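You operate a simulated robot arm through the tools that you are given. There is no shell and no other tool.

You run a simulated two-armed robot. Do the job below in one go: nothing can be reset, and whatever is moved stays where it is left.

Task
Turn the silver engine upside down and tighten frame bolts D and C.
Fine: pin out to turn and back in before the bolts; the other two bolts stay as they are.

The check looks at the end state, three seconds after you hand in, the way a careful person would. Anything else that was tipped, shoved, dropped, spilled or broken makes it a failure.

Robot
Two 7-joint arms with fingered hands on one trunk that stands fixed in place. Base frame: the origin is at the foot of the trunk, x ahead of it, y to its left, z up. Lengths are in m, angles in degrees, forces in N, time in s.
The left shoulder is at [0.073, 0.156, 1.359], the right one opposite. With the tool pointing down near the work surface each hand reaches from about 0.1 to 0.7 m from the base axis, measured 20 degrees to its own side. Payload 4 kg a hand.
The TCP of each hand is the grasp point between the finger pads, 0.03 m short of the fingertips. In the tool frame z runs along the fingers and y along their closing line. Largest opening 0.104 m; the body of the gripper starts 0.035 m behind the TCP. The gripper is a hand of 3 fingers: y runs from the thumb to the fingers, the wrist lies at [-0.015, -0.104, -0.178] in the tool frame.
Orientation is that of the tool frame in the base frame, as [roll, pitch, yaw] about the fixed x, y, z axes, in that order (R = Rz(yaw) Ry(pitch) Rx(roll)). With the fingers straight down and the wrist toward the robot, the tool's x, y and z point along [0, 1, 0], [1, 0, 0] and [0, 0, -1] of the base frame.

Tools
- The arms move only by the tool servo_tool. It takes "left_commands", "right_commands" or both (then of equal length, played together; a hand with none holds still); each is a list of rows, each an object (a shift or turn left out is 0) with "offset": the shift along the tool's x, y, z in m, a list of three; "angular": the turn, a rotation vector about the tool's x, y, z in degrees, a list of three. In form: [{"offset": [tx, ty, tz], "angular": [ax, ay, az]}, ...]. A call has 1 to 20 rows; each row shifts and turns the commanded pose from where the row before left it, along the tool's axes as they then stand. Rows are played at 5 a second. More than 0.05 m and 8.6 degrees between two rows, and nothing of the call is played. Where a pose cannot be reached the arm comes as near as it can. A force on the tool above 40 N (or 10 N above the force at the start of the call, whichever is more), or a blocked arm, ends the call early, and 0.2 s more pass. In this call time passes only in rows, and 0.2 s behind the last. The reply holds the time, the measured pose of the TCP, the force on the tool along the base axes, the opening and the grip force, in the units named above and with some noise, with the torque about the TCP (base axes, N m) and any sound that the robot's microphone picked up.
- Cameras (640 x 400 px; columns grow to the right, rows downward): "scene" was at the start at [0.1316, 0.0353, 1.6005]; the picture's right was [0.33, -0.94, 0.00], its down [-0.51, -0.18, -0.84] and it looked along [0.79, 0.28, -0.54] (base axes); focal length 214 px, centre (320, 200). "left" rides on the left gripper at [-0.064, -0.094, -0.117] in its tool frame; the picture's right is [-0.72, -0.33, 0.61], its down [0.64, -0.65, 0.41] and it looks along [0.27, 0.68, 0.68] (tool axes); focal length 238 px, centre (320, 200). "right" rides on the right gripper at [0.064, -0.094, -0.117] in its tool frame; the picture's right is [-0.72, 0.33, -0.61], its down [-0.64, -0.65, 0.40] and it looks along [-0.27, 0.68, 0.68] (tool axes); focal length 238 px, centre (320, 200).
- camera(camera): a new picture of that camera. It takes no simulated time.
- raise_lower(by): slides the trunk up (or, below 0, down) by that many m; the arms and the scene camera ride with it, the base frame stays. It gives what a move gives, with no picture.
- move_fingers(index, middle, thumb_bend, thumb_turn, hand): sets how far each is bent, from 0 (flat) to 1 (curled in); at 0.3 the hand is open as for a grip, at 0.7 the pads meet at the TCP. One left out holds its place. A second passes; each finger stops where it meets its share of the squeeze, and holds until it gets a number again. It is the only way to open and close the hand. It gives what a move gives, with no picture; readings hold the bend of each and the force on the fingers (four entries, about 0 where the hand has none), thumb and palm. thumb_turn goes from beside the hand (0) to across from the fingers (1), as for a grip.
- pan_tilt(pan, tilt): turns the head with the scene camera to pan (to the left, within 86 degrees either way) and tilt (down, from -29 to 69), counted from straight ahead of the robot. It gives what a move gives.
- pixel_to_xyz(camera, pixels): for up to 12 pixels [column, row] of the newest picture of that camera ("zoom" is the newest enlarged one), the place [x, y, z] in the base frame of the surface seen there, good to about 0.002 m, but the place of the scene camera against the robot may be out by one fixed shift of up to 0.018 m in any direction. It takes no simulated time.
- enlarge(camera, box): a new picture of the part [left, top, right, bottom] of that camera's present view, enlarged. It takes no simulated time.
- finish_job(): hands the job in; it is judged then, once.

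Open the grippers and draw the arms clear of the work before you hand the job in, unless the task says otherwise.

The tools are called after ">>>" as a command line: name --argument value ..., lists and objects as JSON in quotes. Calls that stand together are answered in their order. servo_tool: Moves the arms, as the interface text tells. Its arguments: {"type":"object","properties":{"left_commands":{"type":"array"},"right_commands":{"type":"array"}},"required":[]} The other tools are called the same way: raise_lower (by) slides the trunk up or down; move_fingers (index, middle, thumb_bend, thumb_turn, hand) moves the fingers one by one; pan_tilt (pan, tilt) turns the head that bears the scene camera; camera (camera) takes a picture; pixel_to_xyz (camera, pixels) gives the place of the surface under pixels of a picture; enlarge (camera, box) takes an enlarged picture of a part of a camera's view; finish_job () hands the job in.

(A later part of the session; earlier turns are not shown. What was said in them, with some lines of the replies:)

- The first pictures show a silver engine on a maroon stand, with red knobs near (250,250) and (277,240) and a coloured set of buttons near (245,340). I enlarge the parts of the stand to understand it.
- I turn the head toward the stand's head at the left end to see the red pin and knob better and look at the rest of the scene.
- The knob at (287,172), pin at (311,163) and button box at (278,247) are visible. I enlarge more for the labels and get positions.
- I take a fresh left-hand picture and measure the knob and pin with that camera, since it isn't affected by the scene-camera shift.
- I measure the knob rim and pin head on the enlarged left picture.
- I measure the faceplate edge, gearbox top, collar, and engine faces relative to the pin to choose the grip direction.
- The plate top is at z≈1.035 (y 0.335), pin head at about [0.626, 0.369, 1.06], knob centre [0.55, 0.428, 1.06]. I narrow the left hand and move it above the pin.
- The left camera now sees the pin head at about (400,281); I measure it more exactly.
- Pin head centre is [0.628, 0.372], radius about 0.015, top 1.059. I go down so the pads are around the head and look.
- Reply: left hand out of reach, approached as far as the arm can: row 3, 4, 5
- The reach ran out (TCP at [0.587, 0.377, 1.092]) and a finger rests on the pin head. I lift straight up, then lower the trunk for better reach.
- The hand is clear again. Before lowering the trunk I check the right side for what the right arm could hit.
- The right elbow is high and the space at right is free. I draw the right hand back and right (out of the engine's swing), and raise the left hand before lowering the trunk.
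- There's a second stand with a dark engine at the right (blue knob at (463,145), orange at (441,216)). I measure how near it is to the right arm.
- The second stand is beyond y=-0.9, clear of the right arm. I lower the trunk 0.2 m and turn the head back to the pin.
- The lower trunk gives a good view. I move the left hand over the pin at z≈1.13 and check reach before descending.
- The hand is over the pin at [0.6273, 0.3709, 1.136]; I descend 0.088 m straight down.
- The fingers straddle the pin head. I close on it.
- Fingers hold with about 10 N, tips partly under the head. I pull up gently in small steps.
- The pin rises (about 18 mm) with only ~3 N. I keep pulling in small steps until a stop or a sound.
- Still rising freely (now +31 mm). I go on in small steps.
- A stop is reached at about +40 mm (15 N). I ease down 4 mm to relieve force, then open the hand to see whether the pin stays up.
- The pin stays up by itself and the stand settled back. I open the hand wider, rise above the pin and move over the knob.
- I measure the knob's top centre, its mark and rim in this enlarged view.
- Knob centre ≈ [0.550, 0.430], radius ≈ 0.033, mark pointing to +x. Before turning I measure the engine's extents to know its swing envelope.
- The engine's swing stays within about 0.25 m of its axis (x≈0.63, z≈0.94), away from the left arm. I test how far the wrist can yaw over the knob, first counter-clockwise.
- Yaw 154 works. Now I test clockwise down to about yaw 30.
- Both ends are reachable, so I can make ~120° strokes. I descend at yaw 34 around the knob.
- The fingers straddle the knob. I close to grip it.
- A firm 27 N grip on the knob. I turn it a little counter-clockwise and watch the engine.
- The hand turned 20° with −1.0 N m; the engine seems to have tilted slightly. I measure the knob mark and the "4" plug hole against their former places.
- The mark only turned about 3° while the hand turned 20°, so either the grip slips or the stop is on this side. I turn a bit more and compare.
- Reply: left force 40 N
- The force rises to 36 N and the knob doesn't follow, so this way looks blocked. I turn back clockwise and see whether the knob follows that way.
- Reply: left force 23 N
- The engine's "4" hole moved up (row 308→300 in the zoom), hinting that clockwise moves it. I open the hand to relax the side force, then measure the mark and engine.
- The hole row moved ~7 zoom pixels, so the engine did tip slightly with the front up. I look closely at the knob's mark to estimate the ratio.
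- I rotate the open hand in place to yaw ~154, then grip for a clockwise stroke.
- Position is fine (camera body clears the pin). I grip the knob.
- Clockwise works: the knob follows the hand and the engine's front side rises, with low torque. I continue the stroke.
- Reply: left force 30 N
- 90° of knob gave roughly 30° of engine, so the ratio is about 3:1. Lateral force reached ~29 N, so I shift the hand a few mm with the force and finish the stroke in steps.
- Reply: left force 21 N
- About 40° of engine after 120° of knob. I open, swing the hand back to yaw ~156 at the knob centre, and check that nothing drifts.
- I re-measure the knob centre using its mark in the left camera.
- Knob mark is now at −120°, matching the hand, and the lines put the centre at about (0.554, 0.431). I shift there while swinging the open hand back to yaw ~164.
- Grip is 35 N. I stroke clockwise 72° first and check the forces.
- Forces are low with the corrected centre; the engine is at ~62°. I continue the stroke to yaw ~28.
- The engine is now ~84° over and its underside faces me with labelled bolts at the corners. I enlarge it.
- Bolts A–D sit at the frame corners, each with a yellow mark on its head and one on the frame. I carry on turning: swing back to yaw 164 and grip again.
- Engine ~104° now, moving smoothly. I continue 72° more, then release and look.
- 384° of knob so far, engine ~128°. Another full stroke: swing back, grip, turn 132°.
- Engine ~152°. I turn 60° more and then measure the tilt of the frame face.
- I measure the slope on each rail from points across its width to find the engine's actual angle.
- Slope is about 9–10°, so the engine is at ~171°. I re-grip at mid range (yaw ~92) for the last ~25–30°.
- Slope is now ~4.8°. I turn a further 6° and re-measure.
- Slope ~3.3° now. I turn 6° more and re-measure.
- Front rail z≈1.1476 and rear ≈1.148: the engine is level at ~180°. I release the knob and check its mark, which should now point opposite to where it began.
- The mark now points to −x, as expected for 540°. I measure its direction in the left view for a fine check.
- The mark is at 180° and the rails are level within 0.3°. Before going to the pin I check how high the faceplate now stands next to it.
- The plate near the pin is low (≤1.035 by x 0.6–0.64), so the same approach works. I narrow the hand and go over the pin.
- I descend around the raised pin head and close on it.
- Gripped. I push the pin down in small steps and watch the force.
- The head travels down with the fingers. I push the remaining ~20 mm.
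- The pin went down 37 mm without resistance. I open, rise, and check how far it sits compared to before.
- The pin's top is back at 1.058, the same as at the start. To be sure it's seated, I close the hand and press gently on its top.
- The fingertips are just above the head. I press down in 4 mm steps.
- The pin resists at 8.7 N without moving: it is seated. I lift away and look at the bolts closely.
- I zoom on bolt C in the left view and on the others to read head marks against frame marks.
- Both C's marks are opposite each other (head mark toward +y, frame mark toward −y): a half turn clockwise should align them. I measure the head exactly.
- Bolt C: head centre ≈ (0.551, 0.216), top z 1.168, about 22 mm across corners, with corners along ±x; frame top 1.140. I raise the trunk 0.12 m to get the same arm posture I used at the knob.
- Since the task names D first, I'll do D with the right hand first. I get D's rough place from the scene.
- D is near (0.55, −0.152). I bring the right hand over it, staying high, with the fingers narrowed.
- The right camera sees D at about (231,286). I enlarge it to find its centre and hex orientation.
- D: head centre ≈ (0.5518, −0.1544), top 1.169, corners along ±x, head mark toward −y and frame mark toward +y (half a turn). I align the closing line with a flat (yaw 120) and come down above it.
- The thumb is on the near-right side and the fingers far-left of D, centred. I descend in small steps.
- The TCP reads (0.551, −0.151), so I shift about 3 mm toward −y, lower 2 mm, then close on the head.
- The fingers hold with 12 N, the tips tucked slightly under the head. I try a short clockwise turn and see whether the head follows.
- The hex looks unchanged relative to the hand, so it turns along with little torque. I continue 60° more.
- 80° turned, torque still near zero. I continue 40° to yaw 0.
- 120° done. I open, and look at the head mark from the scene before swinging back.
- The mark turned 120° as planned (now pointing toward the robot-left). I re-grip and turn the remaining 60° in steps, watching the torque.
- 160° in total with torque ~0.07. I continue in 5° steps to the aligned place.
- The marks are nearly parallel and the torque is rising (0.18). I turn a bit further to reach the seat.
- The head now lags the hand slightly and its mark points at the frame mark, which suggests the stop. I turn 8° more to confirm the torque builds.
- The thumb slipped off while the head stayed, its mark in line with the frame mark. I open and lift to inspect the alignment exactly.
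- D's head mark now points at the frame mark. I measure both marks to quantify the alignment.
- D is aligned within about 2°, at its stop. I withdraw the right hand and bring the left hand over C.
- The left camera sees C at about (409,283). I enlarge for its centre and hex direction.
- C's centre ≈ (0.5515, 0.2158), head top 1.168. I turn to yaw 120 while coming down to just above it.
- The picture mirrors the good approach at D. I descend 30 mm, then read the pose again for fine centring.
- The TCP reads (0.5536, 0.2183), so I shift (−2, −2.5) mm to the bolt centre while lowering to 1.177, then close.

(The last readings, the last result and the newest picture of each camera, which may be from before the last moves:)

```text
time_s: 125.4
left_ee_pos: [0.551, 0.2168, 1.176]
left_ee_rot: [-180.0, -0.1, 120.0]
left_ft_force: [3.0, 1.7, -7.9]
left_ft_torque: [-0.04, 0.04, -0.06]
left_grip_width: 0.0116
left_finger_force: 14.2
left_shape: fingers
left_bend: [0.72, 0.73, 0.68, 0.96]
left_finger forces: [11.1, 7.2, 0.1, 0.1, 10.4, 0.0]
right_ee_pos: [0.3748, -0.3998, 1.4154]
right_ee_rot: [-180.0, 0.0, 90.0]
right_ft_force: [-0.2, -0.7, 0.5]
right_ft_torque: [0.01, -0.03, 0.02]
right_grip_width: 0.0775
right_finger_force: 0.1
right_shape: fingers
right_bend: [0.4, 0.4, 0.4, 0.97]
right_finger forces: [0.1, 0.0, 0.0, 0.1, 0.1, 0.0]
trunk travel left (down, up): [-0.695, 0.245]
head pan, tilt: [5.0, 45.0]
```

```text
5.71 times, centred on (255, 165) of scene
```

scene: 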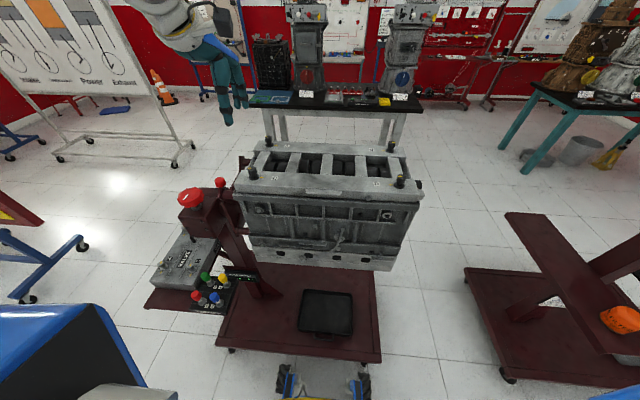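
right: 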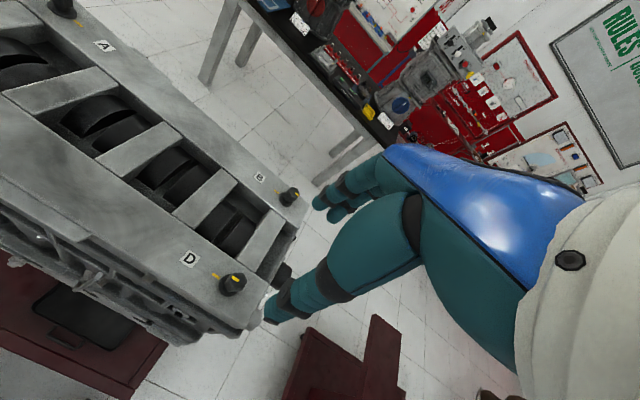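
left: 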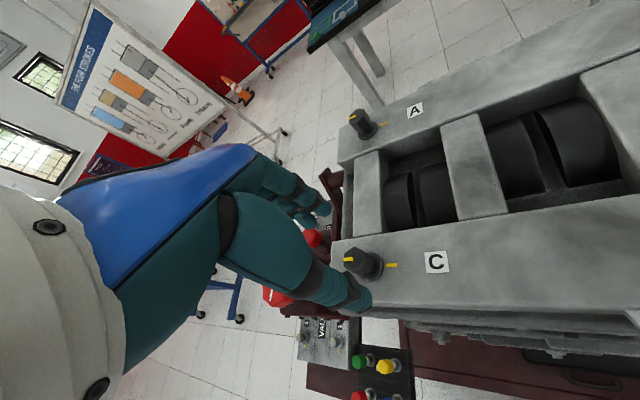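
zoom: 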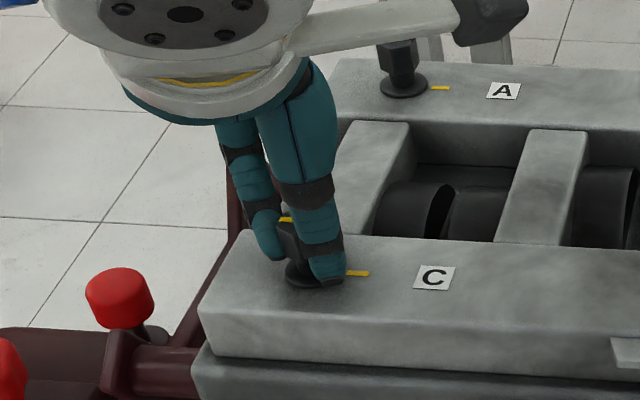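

Good grip on C (14 N). I turn clockwise 60° and check.

>>> servo_tool --left_commands '[{"angular": [0, 0, 5]}, {"angular": [0, 0, 5]}, {"angular": [0, 0, 5]}, {"angular": [0, 0, 5]}, {"angular": [0, 0, 6]}, {"angular": [0, 0, 6]}, {"angular": [0, 0, 6]}, {"angular": [0, 0, 6]}, {"angular": [0, 0, 6]}, {"angular": [0, 0, 5]}, {"angular": [0, 0, 5]}]'

>>> enlarge --camera "left" --box '[290, 190, 420, 320]'

>>> camera --camera "scene"

```text
time_s: 127.8
left_ee_pos: [0.5527, 0.216, 1.1761]
left_ee_rot: [180.0, 0.1, 59.8]
left_ft_force: [8.7, 3.7, -3.8]
left_ft_torque: [0.04, -0.08, 0.0]
left_grip_width: 0.011
left_finger_force: 16.4
left_shape: fingers
left_bend: [0.73, 0.73, 0.68, 0.96]
left_finger forces: [11.2, 12.0, 0.0, 0.1, 10.2, 0.1]
right_ee_pos: [0.3776, -0.4003, 1.4163]
right_ee_rot: [-179.9, 0.2, 90.1]
right_ft_force: [-0.1, 0.6, 0.0]
right_ft_torque: [-0.01, 0.0, -0.03]
right_grip_width: 0.0776
right_finger_force: 0.1
right_shape: fingers
right_bend: [0.4, 0.4, 0.4, 0.97]
right_finger forces: [0.0, 0.1, 0.0, 0.0, 0.1, 0.0]
trunk travel left (down, up): [-0.695, 0.245]
head pan, tilt: [5.0, 45.0]
```

```text
3.08 times, centred on (355, 255) of left
```

zoom: 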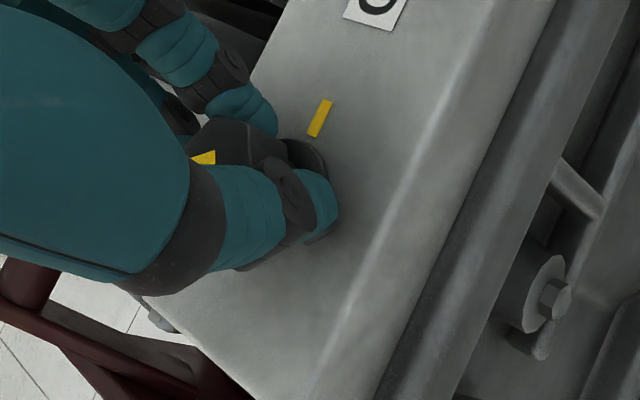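

```text
taken
```

scene: 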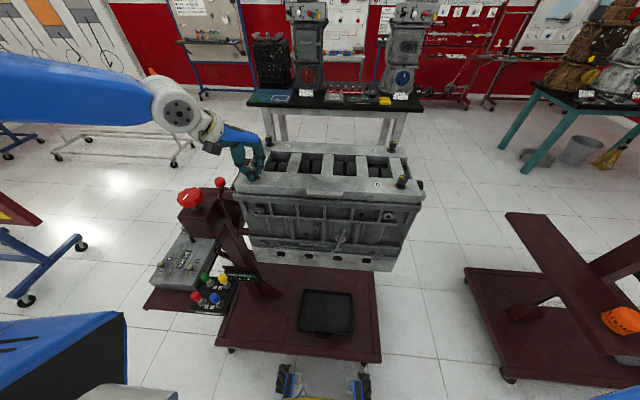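

The head follows. I continue 60° to yaw 0.

>>> servo_tool --left_commands '[{"angular": [0, 0, 6]}, {"angular": [0, 0, 6]}, {"angular": [0, 0, 6]}, {"angular": [0, 0, 6]}, {"angular": [0, 0, 6]}, {"angular": [0, 0, 6]}, {"angular": [0, 0, 6]}, {"angular": [0, 0, 6]}, {"angular": [0, 0, 6]}, {"angular": [0, 0, 6]}]'

>>> enlarge --camera "left" --box '[290, 190, 420, 320]'

>>> enlarge --camera "scene" --box '[200, 100, 310, 200]'

```text
time_s: 130.0
left_ee_pos: [0.5524, 0.2138, 1.1759]
left_ee_rot: [-180.0, 0.0, -0.1]
left_ft_force: [15.4, -3.0, -3.3]
left_ft_torque: [0.04, -0.31, -0.01]
left_grip_width: 0.0106
left_finger_force: 19.1
left_shape: fingers
left_bend: [0.73, 0.74, 0.68, 0.96]
left_finger forces: [8.8, 18.0, 0.0, 0.1, 10.8, 0.0]
left hand out of reach, approached as far as the arm can: row 10
right_ee_pos: [0.3822, -0.4052, 1.4126]
right_ee_rot: [-179.5, -0.2, 89.9]
right_ft_force: [0.2, -0.5, 0.5]
right_ft_torque: [-0.01, -0.01, 0.0]
right_grip_width: 0.0772
right_finger_force: 0.1
right_shape: fingers
right_bend: [0.4, 0.4, 0.4, 0.97]
right_finger forces: [0.0, 0.0, 0.0, 0.0, 0.0, 0.0]
trunk travel left (down, up): [-0.695, 0.245]
head pan, tilt: [5.0, 45.0]
```

```text
3.08 times, centred on (355, 255) of left
```

zoom: 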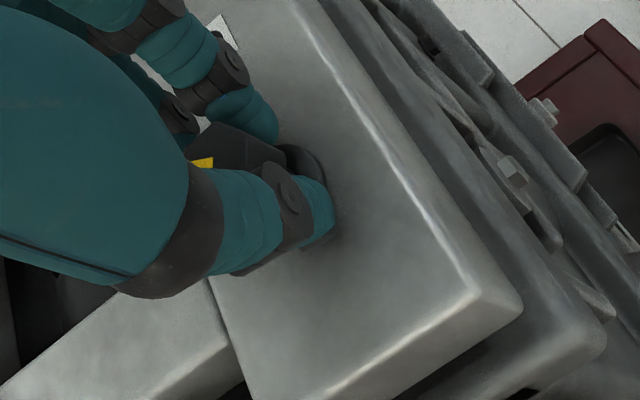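

```text
4.00 times, centred on (255, 150) of scene
```

zoom: 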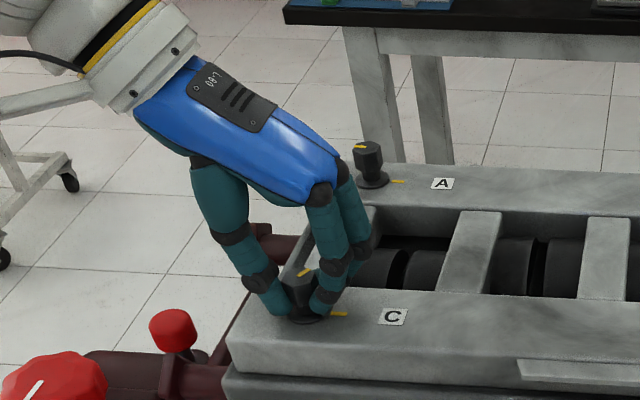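

120° done (the arm is at its reach edge). I open, swing back to yaw 120, and check the mark and centring.

>>> move_fingers --hand "left" --index 0.45 --middle 0.45 --thumb_bend 0.45

>>> servo_tool --left_commands '[{"angular": [0, 0, -8]}, {"angular": [0, 0, -8]}, {"angular": [0, 0, -8]}, {"angular": [0, 0, -8]}, {"angular": [0, 0, -8]}, {"angular": [0, 0, -8]}, {"angular": [0, 0, -8]}, {"angular": [0, 0, -8]}, {"angular": [0, 0, -8]}, {"angular": [0, 0, -8]}, {"angular": [0, 0, -8]}, {"angular": [0, 0, -8]}, {"angular": [0, 0, -8]}, {"angular": [0, 0, -8]}, {"angular": [0, 0, -8]}]'

>>> enlarge --camera "left" --box '[290, 190, 420, 320]'

>>> enlarge --camera "scene" --box '[220, 130, 290, 200]'

```text
time_s: 131.0
left_ee_pos: [0.5437, 0.2155, 1.1798]
left_ee_rot: [-179.9, -0.1, 0.0]
left_ft_force: [-0.7, -0.5, -0.3]
left_ft_torque: [0.01, 0.01, 0.0]
left_grip_width: 0.0646
left_finger_force: 0.0
left_shape: fingers
left_bend: [0.45, 0.45, 0.45, 0.97]
left_finger forces: [0.0, 0.1, 0.1, 0.0, 0.1, 0.0]
right_ee_pos: [0.3718, -0.4023, 1.4167]
right_ee_rot: [179.8, -0.1, 90.0]
right_ft_force: [-0.9, 0.3, 0.2]
right_ft_torque: [-0.01, 0.01, 0.01]
right_grip_width: 0.0777
right_finger_force: 0.0
right_shape: fingers
right_bend: [0.4, 0.4, 0.4, 0.97]
right_finger forces: [0.1, 0.1, 0.0, 0.1, 0.0, 0.0]
trunk travel left (down, up): [-0.695, 0.245]
head pan, tilt: [5.0, 45.0]
```

```text
time_s: 134.2
left_ee_pos: [0.5457, 0.215, 1.1785]
left_ee_rot: [-180.0, 0.0, 120.1]
left_ft_force: [-0.5, 0.5, -0.2]
left_ft_torque: [-0.05, 0.04, 0.0]
left_grip_width: 0.0645
left_finger_force: 0.1
left_shape: fingers
left_bend: [0.45, 0.45, 0.45, 0.97]
left_finger forces: [0.0, 0.0, 0.0, 0.0, 0.0, 0.0]
right_ee_pos: [0.3748, -0.4019, 1.415]
right_ee_rot: [-179.9, -0.1, 90.0]
right_ft_force: [0.4, -0.1, 0.3]
right_ft_torque: [-0.02, 0.02, 0.01]
right_grip_width: 0.0779
right_finger_force: 0.1
right_shape: fingers
right_bend: [0.4, 0.4, 0.4, 0.97]
right_finger forces: [0.0, 0.0, 0.0, 0.0, 0.0, 0.1]
trunk travel left (down, up): [-0.695, 0.245]
head pan, tilt: [5.0, 45.0]
```

```text
3.08 times, centred on (355, 255) of left
```

zoom: 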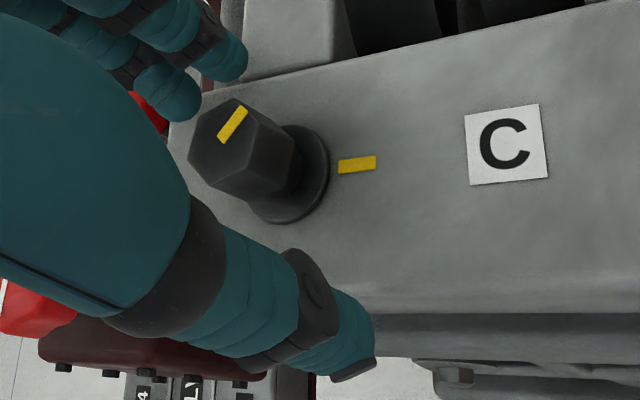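

```text
5.71 times, centred on (255, 165) of scene
```

zoom: 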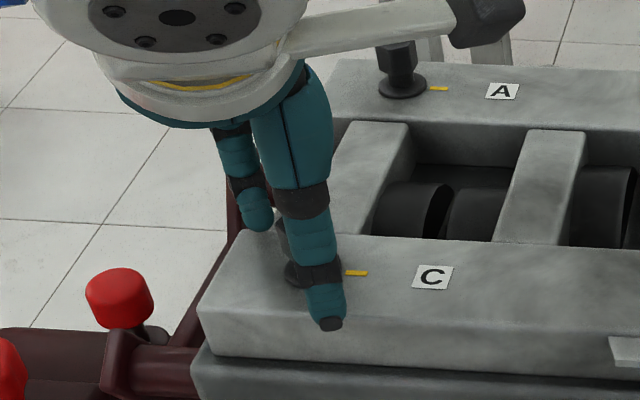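

The mark has turned ~120°. The TCP drifted 6 mm at the reach edge, so I re-centre, grip again, and turn the last 60° in steps.

>>> servo_tool --left_commands '[{"offset": [-0.0025, 0.0059, 0.001]}]'

>>> enlarge --camera "left" --box '[290, 190, 420, 320]'

>>> move_fingers --hand "left" --index 0.75 --middle 0.75 --thumb_bend 0.75

>>> servo_tool --left_commands '[{"angular": [0, 0, 5]}, {"angular": [0, 0, 5]}, {"angular": [0, 0, 5]}, {"angular": [0, 0, 5]}, {"angular": [0, 0, 5]}, {"angular": [0, 0, 5]}, {"angular": [0, 0, 5]}, {"angular": [0, 0, 5]}, {"angular": [0, 0, 5]}, {"angular": [0, 0, 5]}]'

>>> enlarge --camera "left" --box '[290, 190, 420, 320]'

>>> enlarge --camera "scene" --box '[220, 130, 290, 200]'

```text
time_s: 134.6
left_ee_pos: [0.552, 0.2166, 1.1775]
left_ee_rot: [179.8, -0.1, 120.1]
left_ft_force: [1.2, 0.5, -0.4]
left_ft_torque: [0.0, 0.01, -0.01]
left_grip_width: 0.0647
left_finger_force: 0.1
left_shape: fingers
left_bend: [0.45, 0.45, 0.45, 0.97]
left_finger forces: [0.0, 0.0, 0.0, 0.1, 0.0, 0.1]
right_ee_pos: [0.3735, -0.4023, 1.4149]
right_ee_rot: [-180.0, -0.1, 90.0]
right_ft_force: [0.5, 0.4, 0.7]
right_ft_torque: [-0.01, -0.03, -0.01]
right_grip_width: 0.0776
right_finger_force: 0.1
right_shape: fingers
right_bend: [0.4, 0.4, 0.4, 0.97]
right_finger forces: [0.1, 0.1, 0.0, 0.0, 0.1, 0.0]
trunk travel left (down, up): [-0.695, 0.245]
head pan, tilt: [5.0, 45.0]
```

```text
3.08 times, centred on (355, 255) of left
```

zoom: 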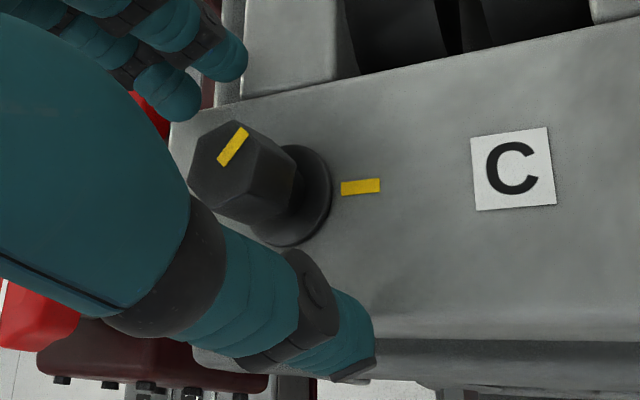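

```text
time_s: 135.6
left_ee_pos: [0.5529, 0.2189, 1.1759]
left_ee_rot: [-179.9, -0.1, 120.1]
left_ft_force: [-0.5, 1.1, -9.1]
left_ft_torque: [-0.03, 0.08, 0.0]
left_grip_width: 0.0119
left_finger_force: 13.3
left_shape: fingers
left_bend: [0.73, 0.73, 0.66, 0.96]
left_finger forces: [9.9, 5.3, 0.0, 0.0, 11.9, 0.0]
right_ee_pos: [0.3759, -0.401, 1.4161]
right_ee_rot: [-179.9, -0.1, 90.0]
right_ft_force: [-0.5, 0.2, 0.8]
right_ft_torque: [-0.01, -0.02, 0.05]
right_grip_width: 0.0775
right_finger_force: 0.1
right_shape: fingers
right_bend: [0.4, 0.4, 0.4, 0.97]
right_finger forces: [0.0, 0.0, 0.0, 0.0, 0.0, 0.1]
trunk travel left (down, up): [-0.695, 0.245]
head pan, tilt: [5.0, 45.0]
```

```text
time_s: 137.8
left_ee_pos: [0.5533, 0.218, 1.176]
left_ee_rot: [-179.9, 0.0, 70.0]
left_ft_force: [4.8, -1.3, -6.6]
left_ft_torque: [-0.03, -0.04, 0.02]
left_grip_width: 0.0121
left_finger_force: 14.1
left_shape: fingers
left_bend: [0.73, 0.74, 0.67, 0.95]
left_finger forces: [11.3, 5.7, 0.0, 0.0, 10.9, 0.1]
right_ee_pos: [0.3757, -0.401, 1.4151]
right_ee_rot: [-179.9, 0.0, 90.0]
right_ft_force: [-0.7, -0.5, 0.1]
right_ft_torque: [0.02, 0.03, -0.02]
right_grip_width: 0.0776
right_finger_force: 0.0
right_shape: fingers
right_bend: [0.4, 0.4, 0.4, 0.97]
right_finger forces: [0.0, 0.0, 0.0, 0.1, 0.0, 0.1]
trunk travel left (down, up): [-0.695, 0.245]
head pan, tilt: [5.0, 45.0]
```

```text
3.08 times, centred on (355, 255) of left
```

zoom: 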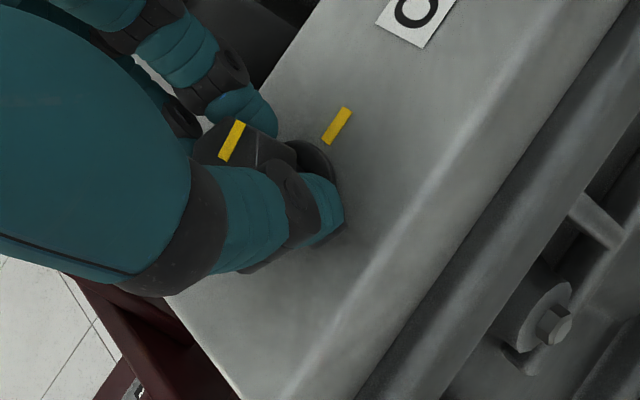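

```text
5.71 times, centred on (255, 165) of scene
```

zoom: 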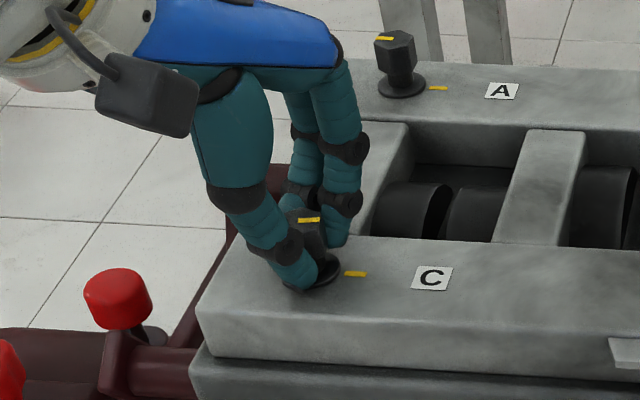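

170° so far; the head mark is nearly parallel with the frame mark. I go on in 4–5° steps until torque rises.

>>> servo_tool --left_commands '[{"angular": [0, 0, 5]}, {"angular": [0, 0, 5]}]'

>>> enlarge --camera "left" --box '[290, 190, 420, 320]'

>>> servo_tool --left_commands '[{"angular": [0, 0, 4]}, {"angular": [0, 0, 4]}]'

>>> enlarge --camera "left" --box '[290, 190, 420, 320]'

>>> enlarge --camera "scene" --box '[220, 130, 290, 200]'

```text
time_s: 138.4
left_ee_pos: [0.5539, 0.2184, 1.176]
left_ee_rot: [-179.9, 0.0, 59.9]
left_ft_force: [7.1, -1.5, -5.7]
left_ft_torque: [-0.03, -0.09, 0.04]
left_grip_width: 0.012
left_finger_force: 15.1
left_shape: fingers
left_bend: [0.73, 0.74, 0.68, 0.95]
left_finger forces: [12.3, 7.1, 0.0, 0.0, 10.3, 0.0]
right_ee_pos: [0.3772, -0.4024, 1.4148]
right_ee_rot: [-179.8, -0.1, 90.0]
right_ft_force: [0.3, -0.3, 0.3]
right_ft_torque: [0.01, 0.01, 0.01]
right_grip_width: 0.0775
right_finger_force: 0.1
right_shape: fingers
right_bend: [0.4, 0.4, 0.4, 0.97]
right_finger forces: [0.1, 0.1, 0.1, 0.1, 0.0, 0.0]
trunk travel left (down, up): [-0.695, 0.245]
head pan, tilt: [5.0, 45.0]
```

```text
3.08 times, centred on (355, 255) of left
```

zoom: 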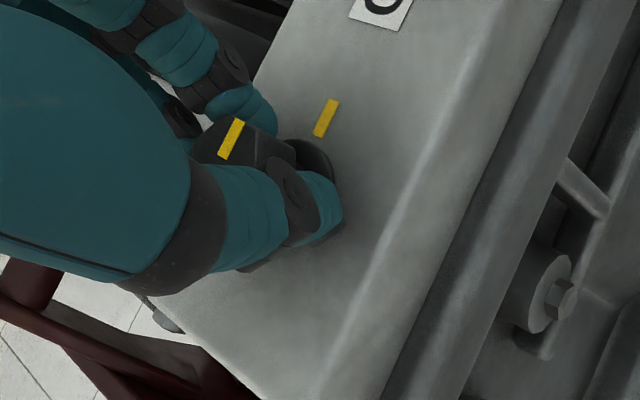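

```text
time_s: 139.0
left_ee_pos: [0.5547, 0.2163, 1.1767]
left_ee_rot: [-179.9, -0.1, 52.0]
left_ft_force: [7.4, -0.8, -3.7]
left_ft_torque: [-0.03, -0.16, 0.09]
left_grip_width: 0.0117
left_finger_force: 15.2
left_shape: fingers
left_bend: [0.73, 0.74, 0.68, 0.95]
left_finger forces: [11.2, 7.6, 0.0, 0.1, 10.6, 0.0]
right_ee_pos: [0.377, -0.4015, 1.4157]
right_ee_rot: [-179.9, 0.1, 90.0]
right_ft_force: [-0.8, 0.5, 0.0]
right_ft_torque: [-0.02, -0.04, -0.01]
right_grip_width: 0.0773
right_finger_force: 0.1
right_shape: fingers
right_bend: [0.4, 0.4, 0.4, 0.97]
right_finger forces: [0.0, 0.1, 0.0, 0.0, 0.0, 0.1]
trunk travel left (down, up): [-0.695, 0.245]
head pan, tilt: [5.0, 45.0]
```

```text
3.08 times, centred on (355, 255) of left
```

zoom: 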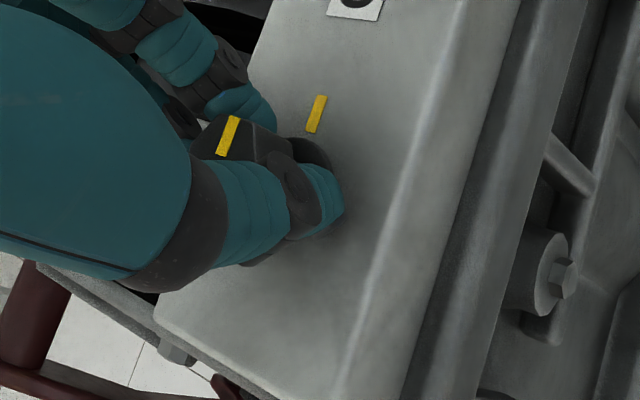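

```text
5.71 times, centred on (255, 165) of scene
```

zoom: 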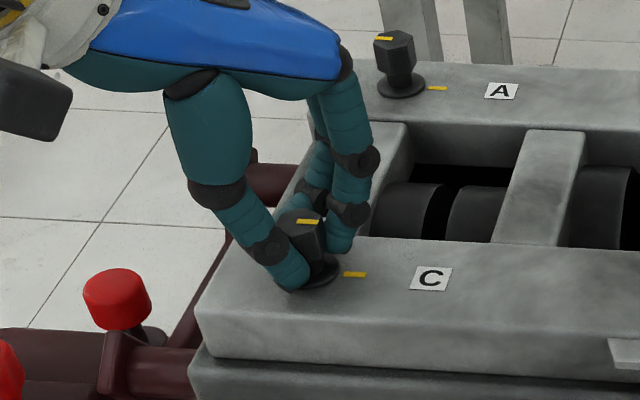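

The head mark now moves with the frame mark in the picture, so the bolt is at its stop. I apply 8° more to be sure it's tight.

>>> servo_tool --left_commands '[{"angular": [0, 0, 4]}, {"angular": [0, 0, 4]}]'

>>> enlarge --camera "left" --box '[290, 190, 420, 320]'

>>> enlarge --camera "scene" --box '[220, 130, 290, 200]'

```text
time_s: 139.6
left_ee_pos: [0.5549, 0.217, 1.1748]
left_ee_rot: [-179.8, -0.1, 43.9]
left_ft_force: [9.2, -1.1, -4.1]
left_ft_torque: [-0.03, -0.17, 0.1]
left_grip_width: 0.0109
left_finger_force: 15.3
left_shape: fingers
left_bend: [0.73, 0.74, 0.69, 0.94]
left_finger forces: [12.0, 7.3, 0.1, 0.0, 11.0, 0.1]
right_ee_pos: [0.3774, -0.402, 1.4154]
right_ee_rot: [-179.7, -0.1, 89.9]
right_ft_force: [0.4, 0.2, -0.3]
right_ft_torque: [0.0, -0.03, 0.02]
right_grip_width: 0.0777
right_finger_force: 0.0
right_shape: fingers
right_bend: [0.4, 0.4, 0.4, 0.97]
right_finger forces: [0.1, 0.0, 0.0, 0.1, 0.0, 0.0]
trunk travel left (down, up): [-0.695, 0.245]
head pan, tilt: [5.0, 45.0]
```

```text
3.08 times, centred on (355, 255) of left
```

zoom: 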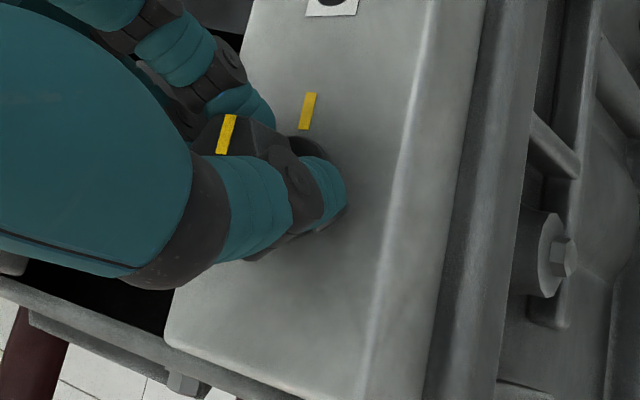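

```text
5.71 times, centred on (255, 165) of scene
```

zoom: 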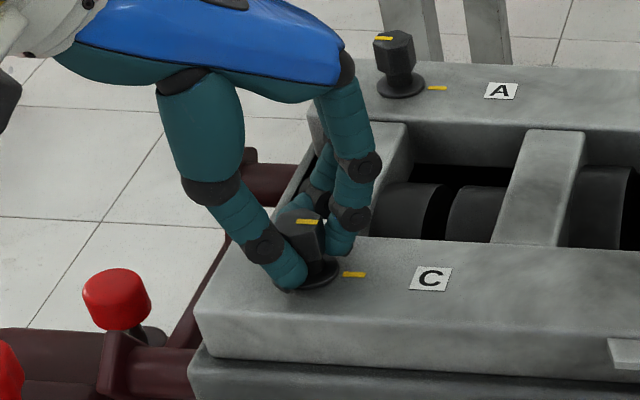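

The head stays in line with the frame mark while the fingers slip: C is at its stop. I open, lift off, and inspect it.

>>> move_fingers --hand "left" --index 0.4 --middle 0.4 --thumb_bend 0.4

>>> servo_tool --left_commands '[{"offset": [0, 0, -0.03]}, {"offset": [0, 0, -0.03], "angular": [0, 0, -8]}, {"offset": [0, 0, -0.03], "angular": [0, 0, -8]}, {"offset": [0, 0, -0.03], "angular": [0, 0, -8]}, {"offset": [0, 0, -0.03], "angular": [0, 0, -8]}, {"offset": [0, 0, 0], "angular": [0, 0, -8]}, {"offset": [0, 0, 0], "angular": [0, 0, -6]}]'

>>> camera --camera "left"

>>> enlarge --camera "left" --box '[390, 260, 430, 300]'

>>> camera --camera "scene"

```text
time_s: 140.6
left_ee_pos: [0.5496, 0.2174, 1.1777]
left_ee_rot: [-180.0, 0.0, 44.0]
left_ft_force: [-0.3, 0.2, -0.2]
left_ft_torque: [0.04, -0.01, 0.04]
left_grip_width: 0.0775
left_finger_force: 0.0
left_shape: fingers
left_bend: [0.4, 0.4, 0.4, 0.97]
left_finger forces: [0.0, 0.0, 0.0, 0.0, 0.0, 0.1]
right_ee_pos: [0.3731, -0.4019, 1.4159]
right_ee_rot: [-179.9, 0.1, 90.0]
right_ft_force: [-0.8, -0.3, -0.2]
right_ft_torque: [-0.02, 0.05, -0.05]
right_grip_width: 0.0775
right_finger_force: 0.1
right_shape: fingers
right_bend: [0.4, 0.4, 0.4, 0.97]
right_finger forces: [0.0, 0.1, 0.0, 0.0, 0.0, 0.0]
trunk travel left (down, up): [-0.695, 0.245]
head pan, tilt: [5.0, 45.0]
```

```text
time_s: 142.2
left_ee_pos: [0.5519, 0.2159, 1.3267]
left_ee_rot: [180.0, 0.0, 90.1]
left_ft_force: [-0.4, 0.0, -0.7]
left_ft_torque: [0.01, 0.03, 0.0]
left_grip_width: 0.0777
left_finger_force: 0.0
left_shape: fingers
left_bend: [0.4, 0.4, 0.4, 0.97]
left_finger forces: [0.1, 0.0, 0.0, 0.0, 0.0, 0.1]
right_ee_pos: [0.3736, -0.4017, 1.4157]
right_ee_rot: [-180.0, -0.1, 90.0]
right_ft_force: [0.3, -1.0, 0.8]
right_ft_torque: [-0.01, -0.01, -0.01]
right_grip_width: 0.0776
right_finger_force: 0.0
right_shape: fingers
right_bend: [0.4, 0.4, 0.4, 0.97]
right_finger forces: [0.0, 0.0, 0.0, 0.1, 0.0, 0.0]
trunk travel left (down, up): [-0.695, 0.245]
head pan, tilt: [5.0, 45.0]
```

```text
taken
```

left: 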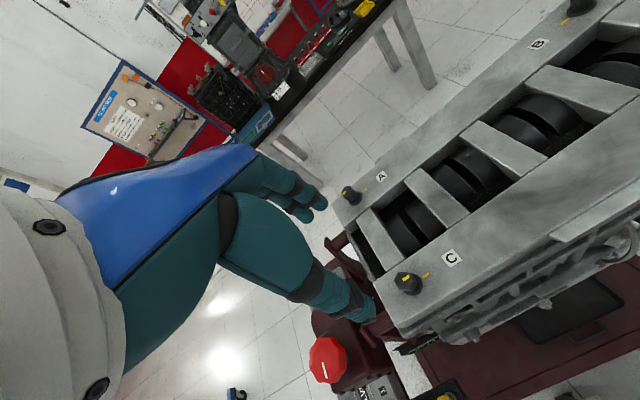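

```text
10.00 times, centred on (410, 280) of left
```

zoom: 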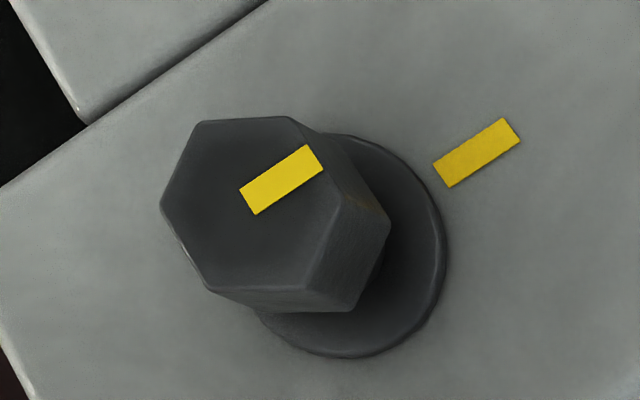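

```text
taken
```

scene: 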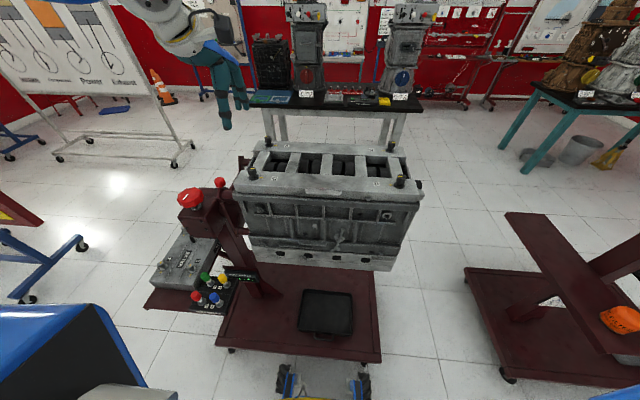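

C's marks are in line (33.7° vs 33.1° in the picture). I withdraw the left arm up and away, open both hands, and do a final look at pin, engine, and all bolts.

>>> servo_tool --left_commands '[{"offset": [0, 0, -0.04]}, {"offset": [0, 0, -0.04]}, {"offset": [0.02, -0.02, -0.01]}, {"offset": [0.03, -0.03, 0]}, {"offset": [0.03, -0.03, 0]}, {"offset": [0.03, -0.03, 0]}, {"offset": [0.03, -0.03, 0]}, {"offset": [0.03, -0.03, 0]}]'

>>> move_fingers --hand "left" --index 0.3 --middle 0.3 --thumb_bend 0.3

>>> move_fingers --hand "right" --index 0.3 --middle 0.3 --thumb_bend 0.3

>>> camera --camera "scene"

>>> enlarge --camera "scene" --box '[130, 130, 290, 320]'

>>> enlarge --camera "scene" --box '[225, 120, 435, 280]'

>>> enlarge --camera "scene" --box '[170, 160, 250, 230]'

```text
time_s: 144.0
left_ee_pos: [0.383, 0.3909, 1.414]
left_ee_rot: [180.0, 0.1, 89.9]
left_ft_force: [-0.9, -0.2, 0.2]
left_ft_torque: [0.04, 0.0, 0.01]
left_grip_width: 0.0774
left_finger_force: 0.1
left_shape: fingers
left_bend: [0.4, 0.4, 0.4, 0.97]
left_finger forces: [0.0, 0.0, 0.1, 0.0, 0.1, 0.1]
right_ee_pos: [0.3737, -0.3981, 1.4172]
right_ee_rot: [-179.8, 0.0, 90.0]
right_ft_force: [-0.4, -0.4, -0.5]
right_ft_torque: [-0.02, 0.0, -0.01]
right_grip_width: 0.0775
right_finger_force: 0.1
right_shape: fingers
right_bend: [0.4, 0.4, 0.4, 0.97]
right_finger forces: [0.1, 0.1, 0.0, 0.1, 0.0, 0.0]
trunk travel left (down, up): [-0.695, 0.245]
head pan, tilt: [5.0, 45.0]
```

```text
time_s: 145.0
left_ee_pos: [0.3822, 0.3879, 1.4145]
left_ee_rot: [179.9, 0.1, 90.0]
left_ft_force: [-0.3, -0.1, 0.1]
left_ft_torque: [0.05, 0.0, -0.03]
left_grip_width: 0.1027
left_finger_force: 0.1
left_shape: fingers
left_bend: [0.3, 0.3, 0.3, 0.97]
left_finger forces: [0.0, 0.1, 0.1, 0.0, 0.0, 0.0]
right_ee_pos: [0.3728, -0.4008, 1.4157]
right_ee_rot: [179.9, -0.1, 90.0]
right_ft_force: [0.0, -0.1, -0.4]
right_ft_torque: [-0.01, 0.01, -0.01]
right_grip_width: 0.0775
right_finger_force: 0.2
right_shape: fingers
right_bend: [0.4, 0.4, 0.4, 0.97]
right_finger forces: [0.0, 0.1, 0.1, 0.0, 0.1, 0.1]
trunk travel left (down, up): [-0.695, 0.245]
head pan, tilt: [5.0, 45.0]
```

```text
time_s: 146.0
left_ee_pos: [0.3827, 0.3883, 1.4147]
left_ee_rot: [180.0, -0.1, 90.0]
left_ft_force: [0.5, 0.0, -0.2]
left_ft_torque: [0.01, 0.01, 0.04]
left_grip_width: 0.1029
left_finger_force: 0.2
left_shape: fingers
left_bend: [0.3, 0.3, 0.3, 0.97]
left_finger forces: [0.1, 0.0, 0.0, 0.0, 0.0, 0.1]
right_ee_pos: [0.3743, -0.4011, 1.4169]
right_ee_rot: [-180.0, 0.0, 90.0]
right_ft_force: [-0.2, 0.1, 0.5]
right_ft_torque: [0.0, 0.0, 0.02]
right_grip_width: 0.1029
right_finger_force: 0.1
right_shape: fingers
right_bend: [0.3, 0.3, 0.3, 0.97]
right_finger forces: [0.0, 0.1, 0.0, 0.0, 0.1, 0.1]
trunk travel left (down, up): [-0.695, 0.245]
head pan, tilt: [5.0, 45.0]
```

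```text
taken
```

scene: 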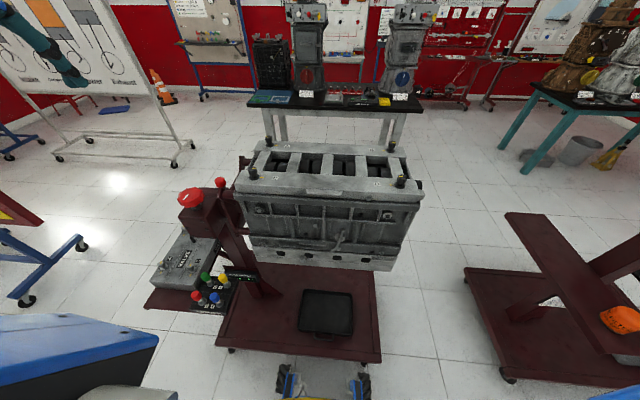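

```text
2.11 times, centred on (210, 225) of scene
```

zoom: 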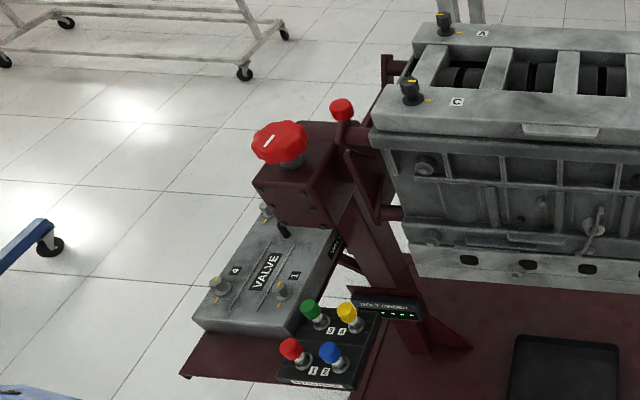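

```text
2.50 times, centred on (330, 200) of scene
```

zoom: 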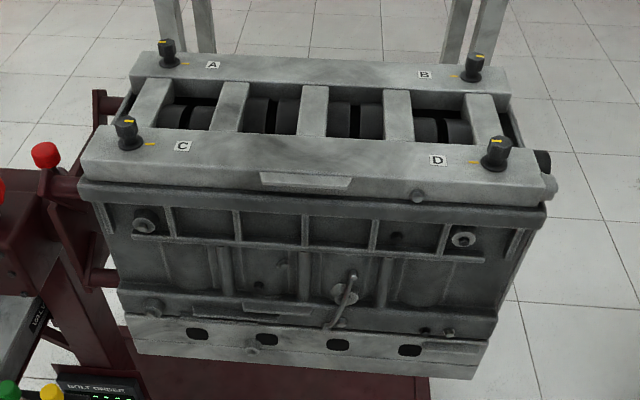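

```text
5.71 times, centred on (210, 195) of scene
```

zoom: 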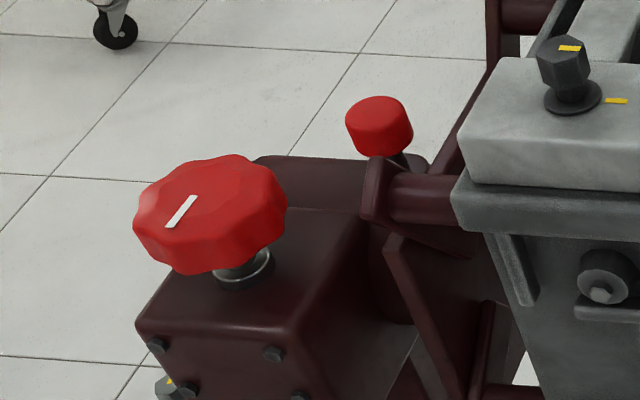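

The pin head sits low as at the start and A and B are unchanged. I confirm pin height and engine level by measuring once more.

>>> camera --camera "left"

>>> enlarge --camera "left" --box '[360, 180, 480, 280]'

>>> pixel_to_xyz --camera "scene" --pixels '[[219, 181], [221, 180], [290, 180], [310, 181], [340, 182], [360, 183], [290, 147], [310, 148], [340, 149], [360, 150], [276, 146], [266, 178]]'

```text
taken
```

left: 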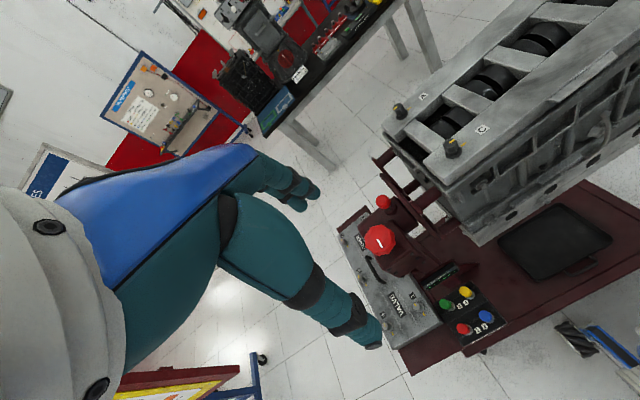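

```text
4.00 times, centred on (420, 230) of left
```

zoom: 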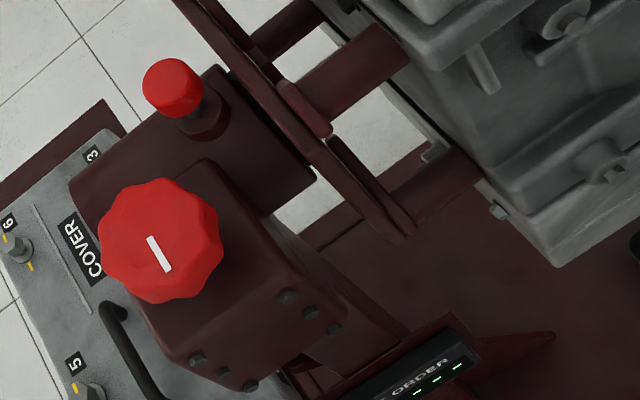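

```text
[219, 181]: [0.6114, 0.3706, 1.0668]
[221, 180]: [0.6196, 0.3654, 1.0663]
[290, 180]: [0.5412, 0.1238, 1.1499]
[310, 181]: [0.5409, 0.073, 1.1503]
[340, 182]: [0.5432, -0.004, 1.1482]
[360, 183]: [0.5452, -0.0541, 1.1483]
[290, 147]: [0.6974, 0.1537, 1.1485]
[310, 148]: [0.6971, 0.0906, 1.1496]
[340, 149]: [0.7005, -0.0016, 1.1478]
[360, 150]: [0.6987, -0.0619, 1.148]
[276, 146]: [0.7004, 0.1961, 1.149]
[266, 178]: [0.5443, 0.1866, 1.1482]
```

>>> pixel_to_xyz --camera "zoom" --pixels '[[165, 80], [175, 85], [185, 75], [160, 90], [175, 70], [205, 120], [215, 135], [150, 240]]'

```text
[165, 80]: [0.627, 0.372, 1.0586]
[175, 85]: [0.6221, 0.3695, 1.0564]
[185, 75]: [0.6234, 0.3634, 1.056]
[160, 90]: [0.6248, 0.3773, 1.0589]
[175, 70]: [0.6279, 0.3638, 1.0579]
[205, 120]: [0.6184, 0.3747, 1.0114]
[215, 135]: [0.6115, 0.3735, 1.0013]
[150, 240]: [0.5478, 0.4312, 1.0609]
```

Everything checks out: pin top is at 1.058 as at the start, rails are level (1.149 both sides), C and D marks aligned, and A and B are as they were. Both hands are open and clear, so I hand in.

>>> finish_job

```text
The job is handed in.
```

The silver engine is upside down and locked, and frame bolts D and C are tightened. The job is handed in; I haven't seen the check's verdict.

- **Turning:** I pulled the pin and turned the large red knob clockwise until the engine was inverted. The frame rails measured level, about 1.149 m on both sides.
- **Pin:** I pushed it back in before touching the bolts. Its top sits at about 1.058 m, as at the start, and it resisted a gentle press.
- **Bolts:** I turned D first, then C, half a turn clockwise each until they stopped turning and the fingers slipped. The yellow marks on both line up to within about 2°. I judged tightness by that stop and the marks, because there was no torque reading to go by.
- **Everything else:** Bolts A and B look unchanged in the pictures. I didn't see anything else tipped or shoved. Early on, the left hand ran out of reach and a finger rested on the pin head. I also turned the knob counter-clockwise at first, which was the blocked way, with side forces up to 36 N. Neither left visible damage.

Both hands are open and clear of the work.
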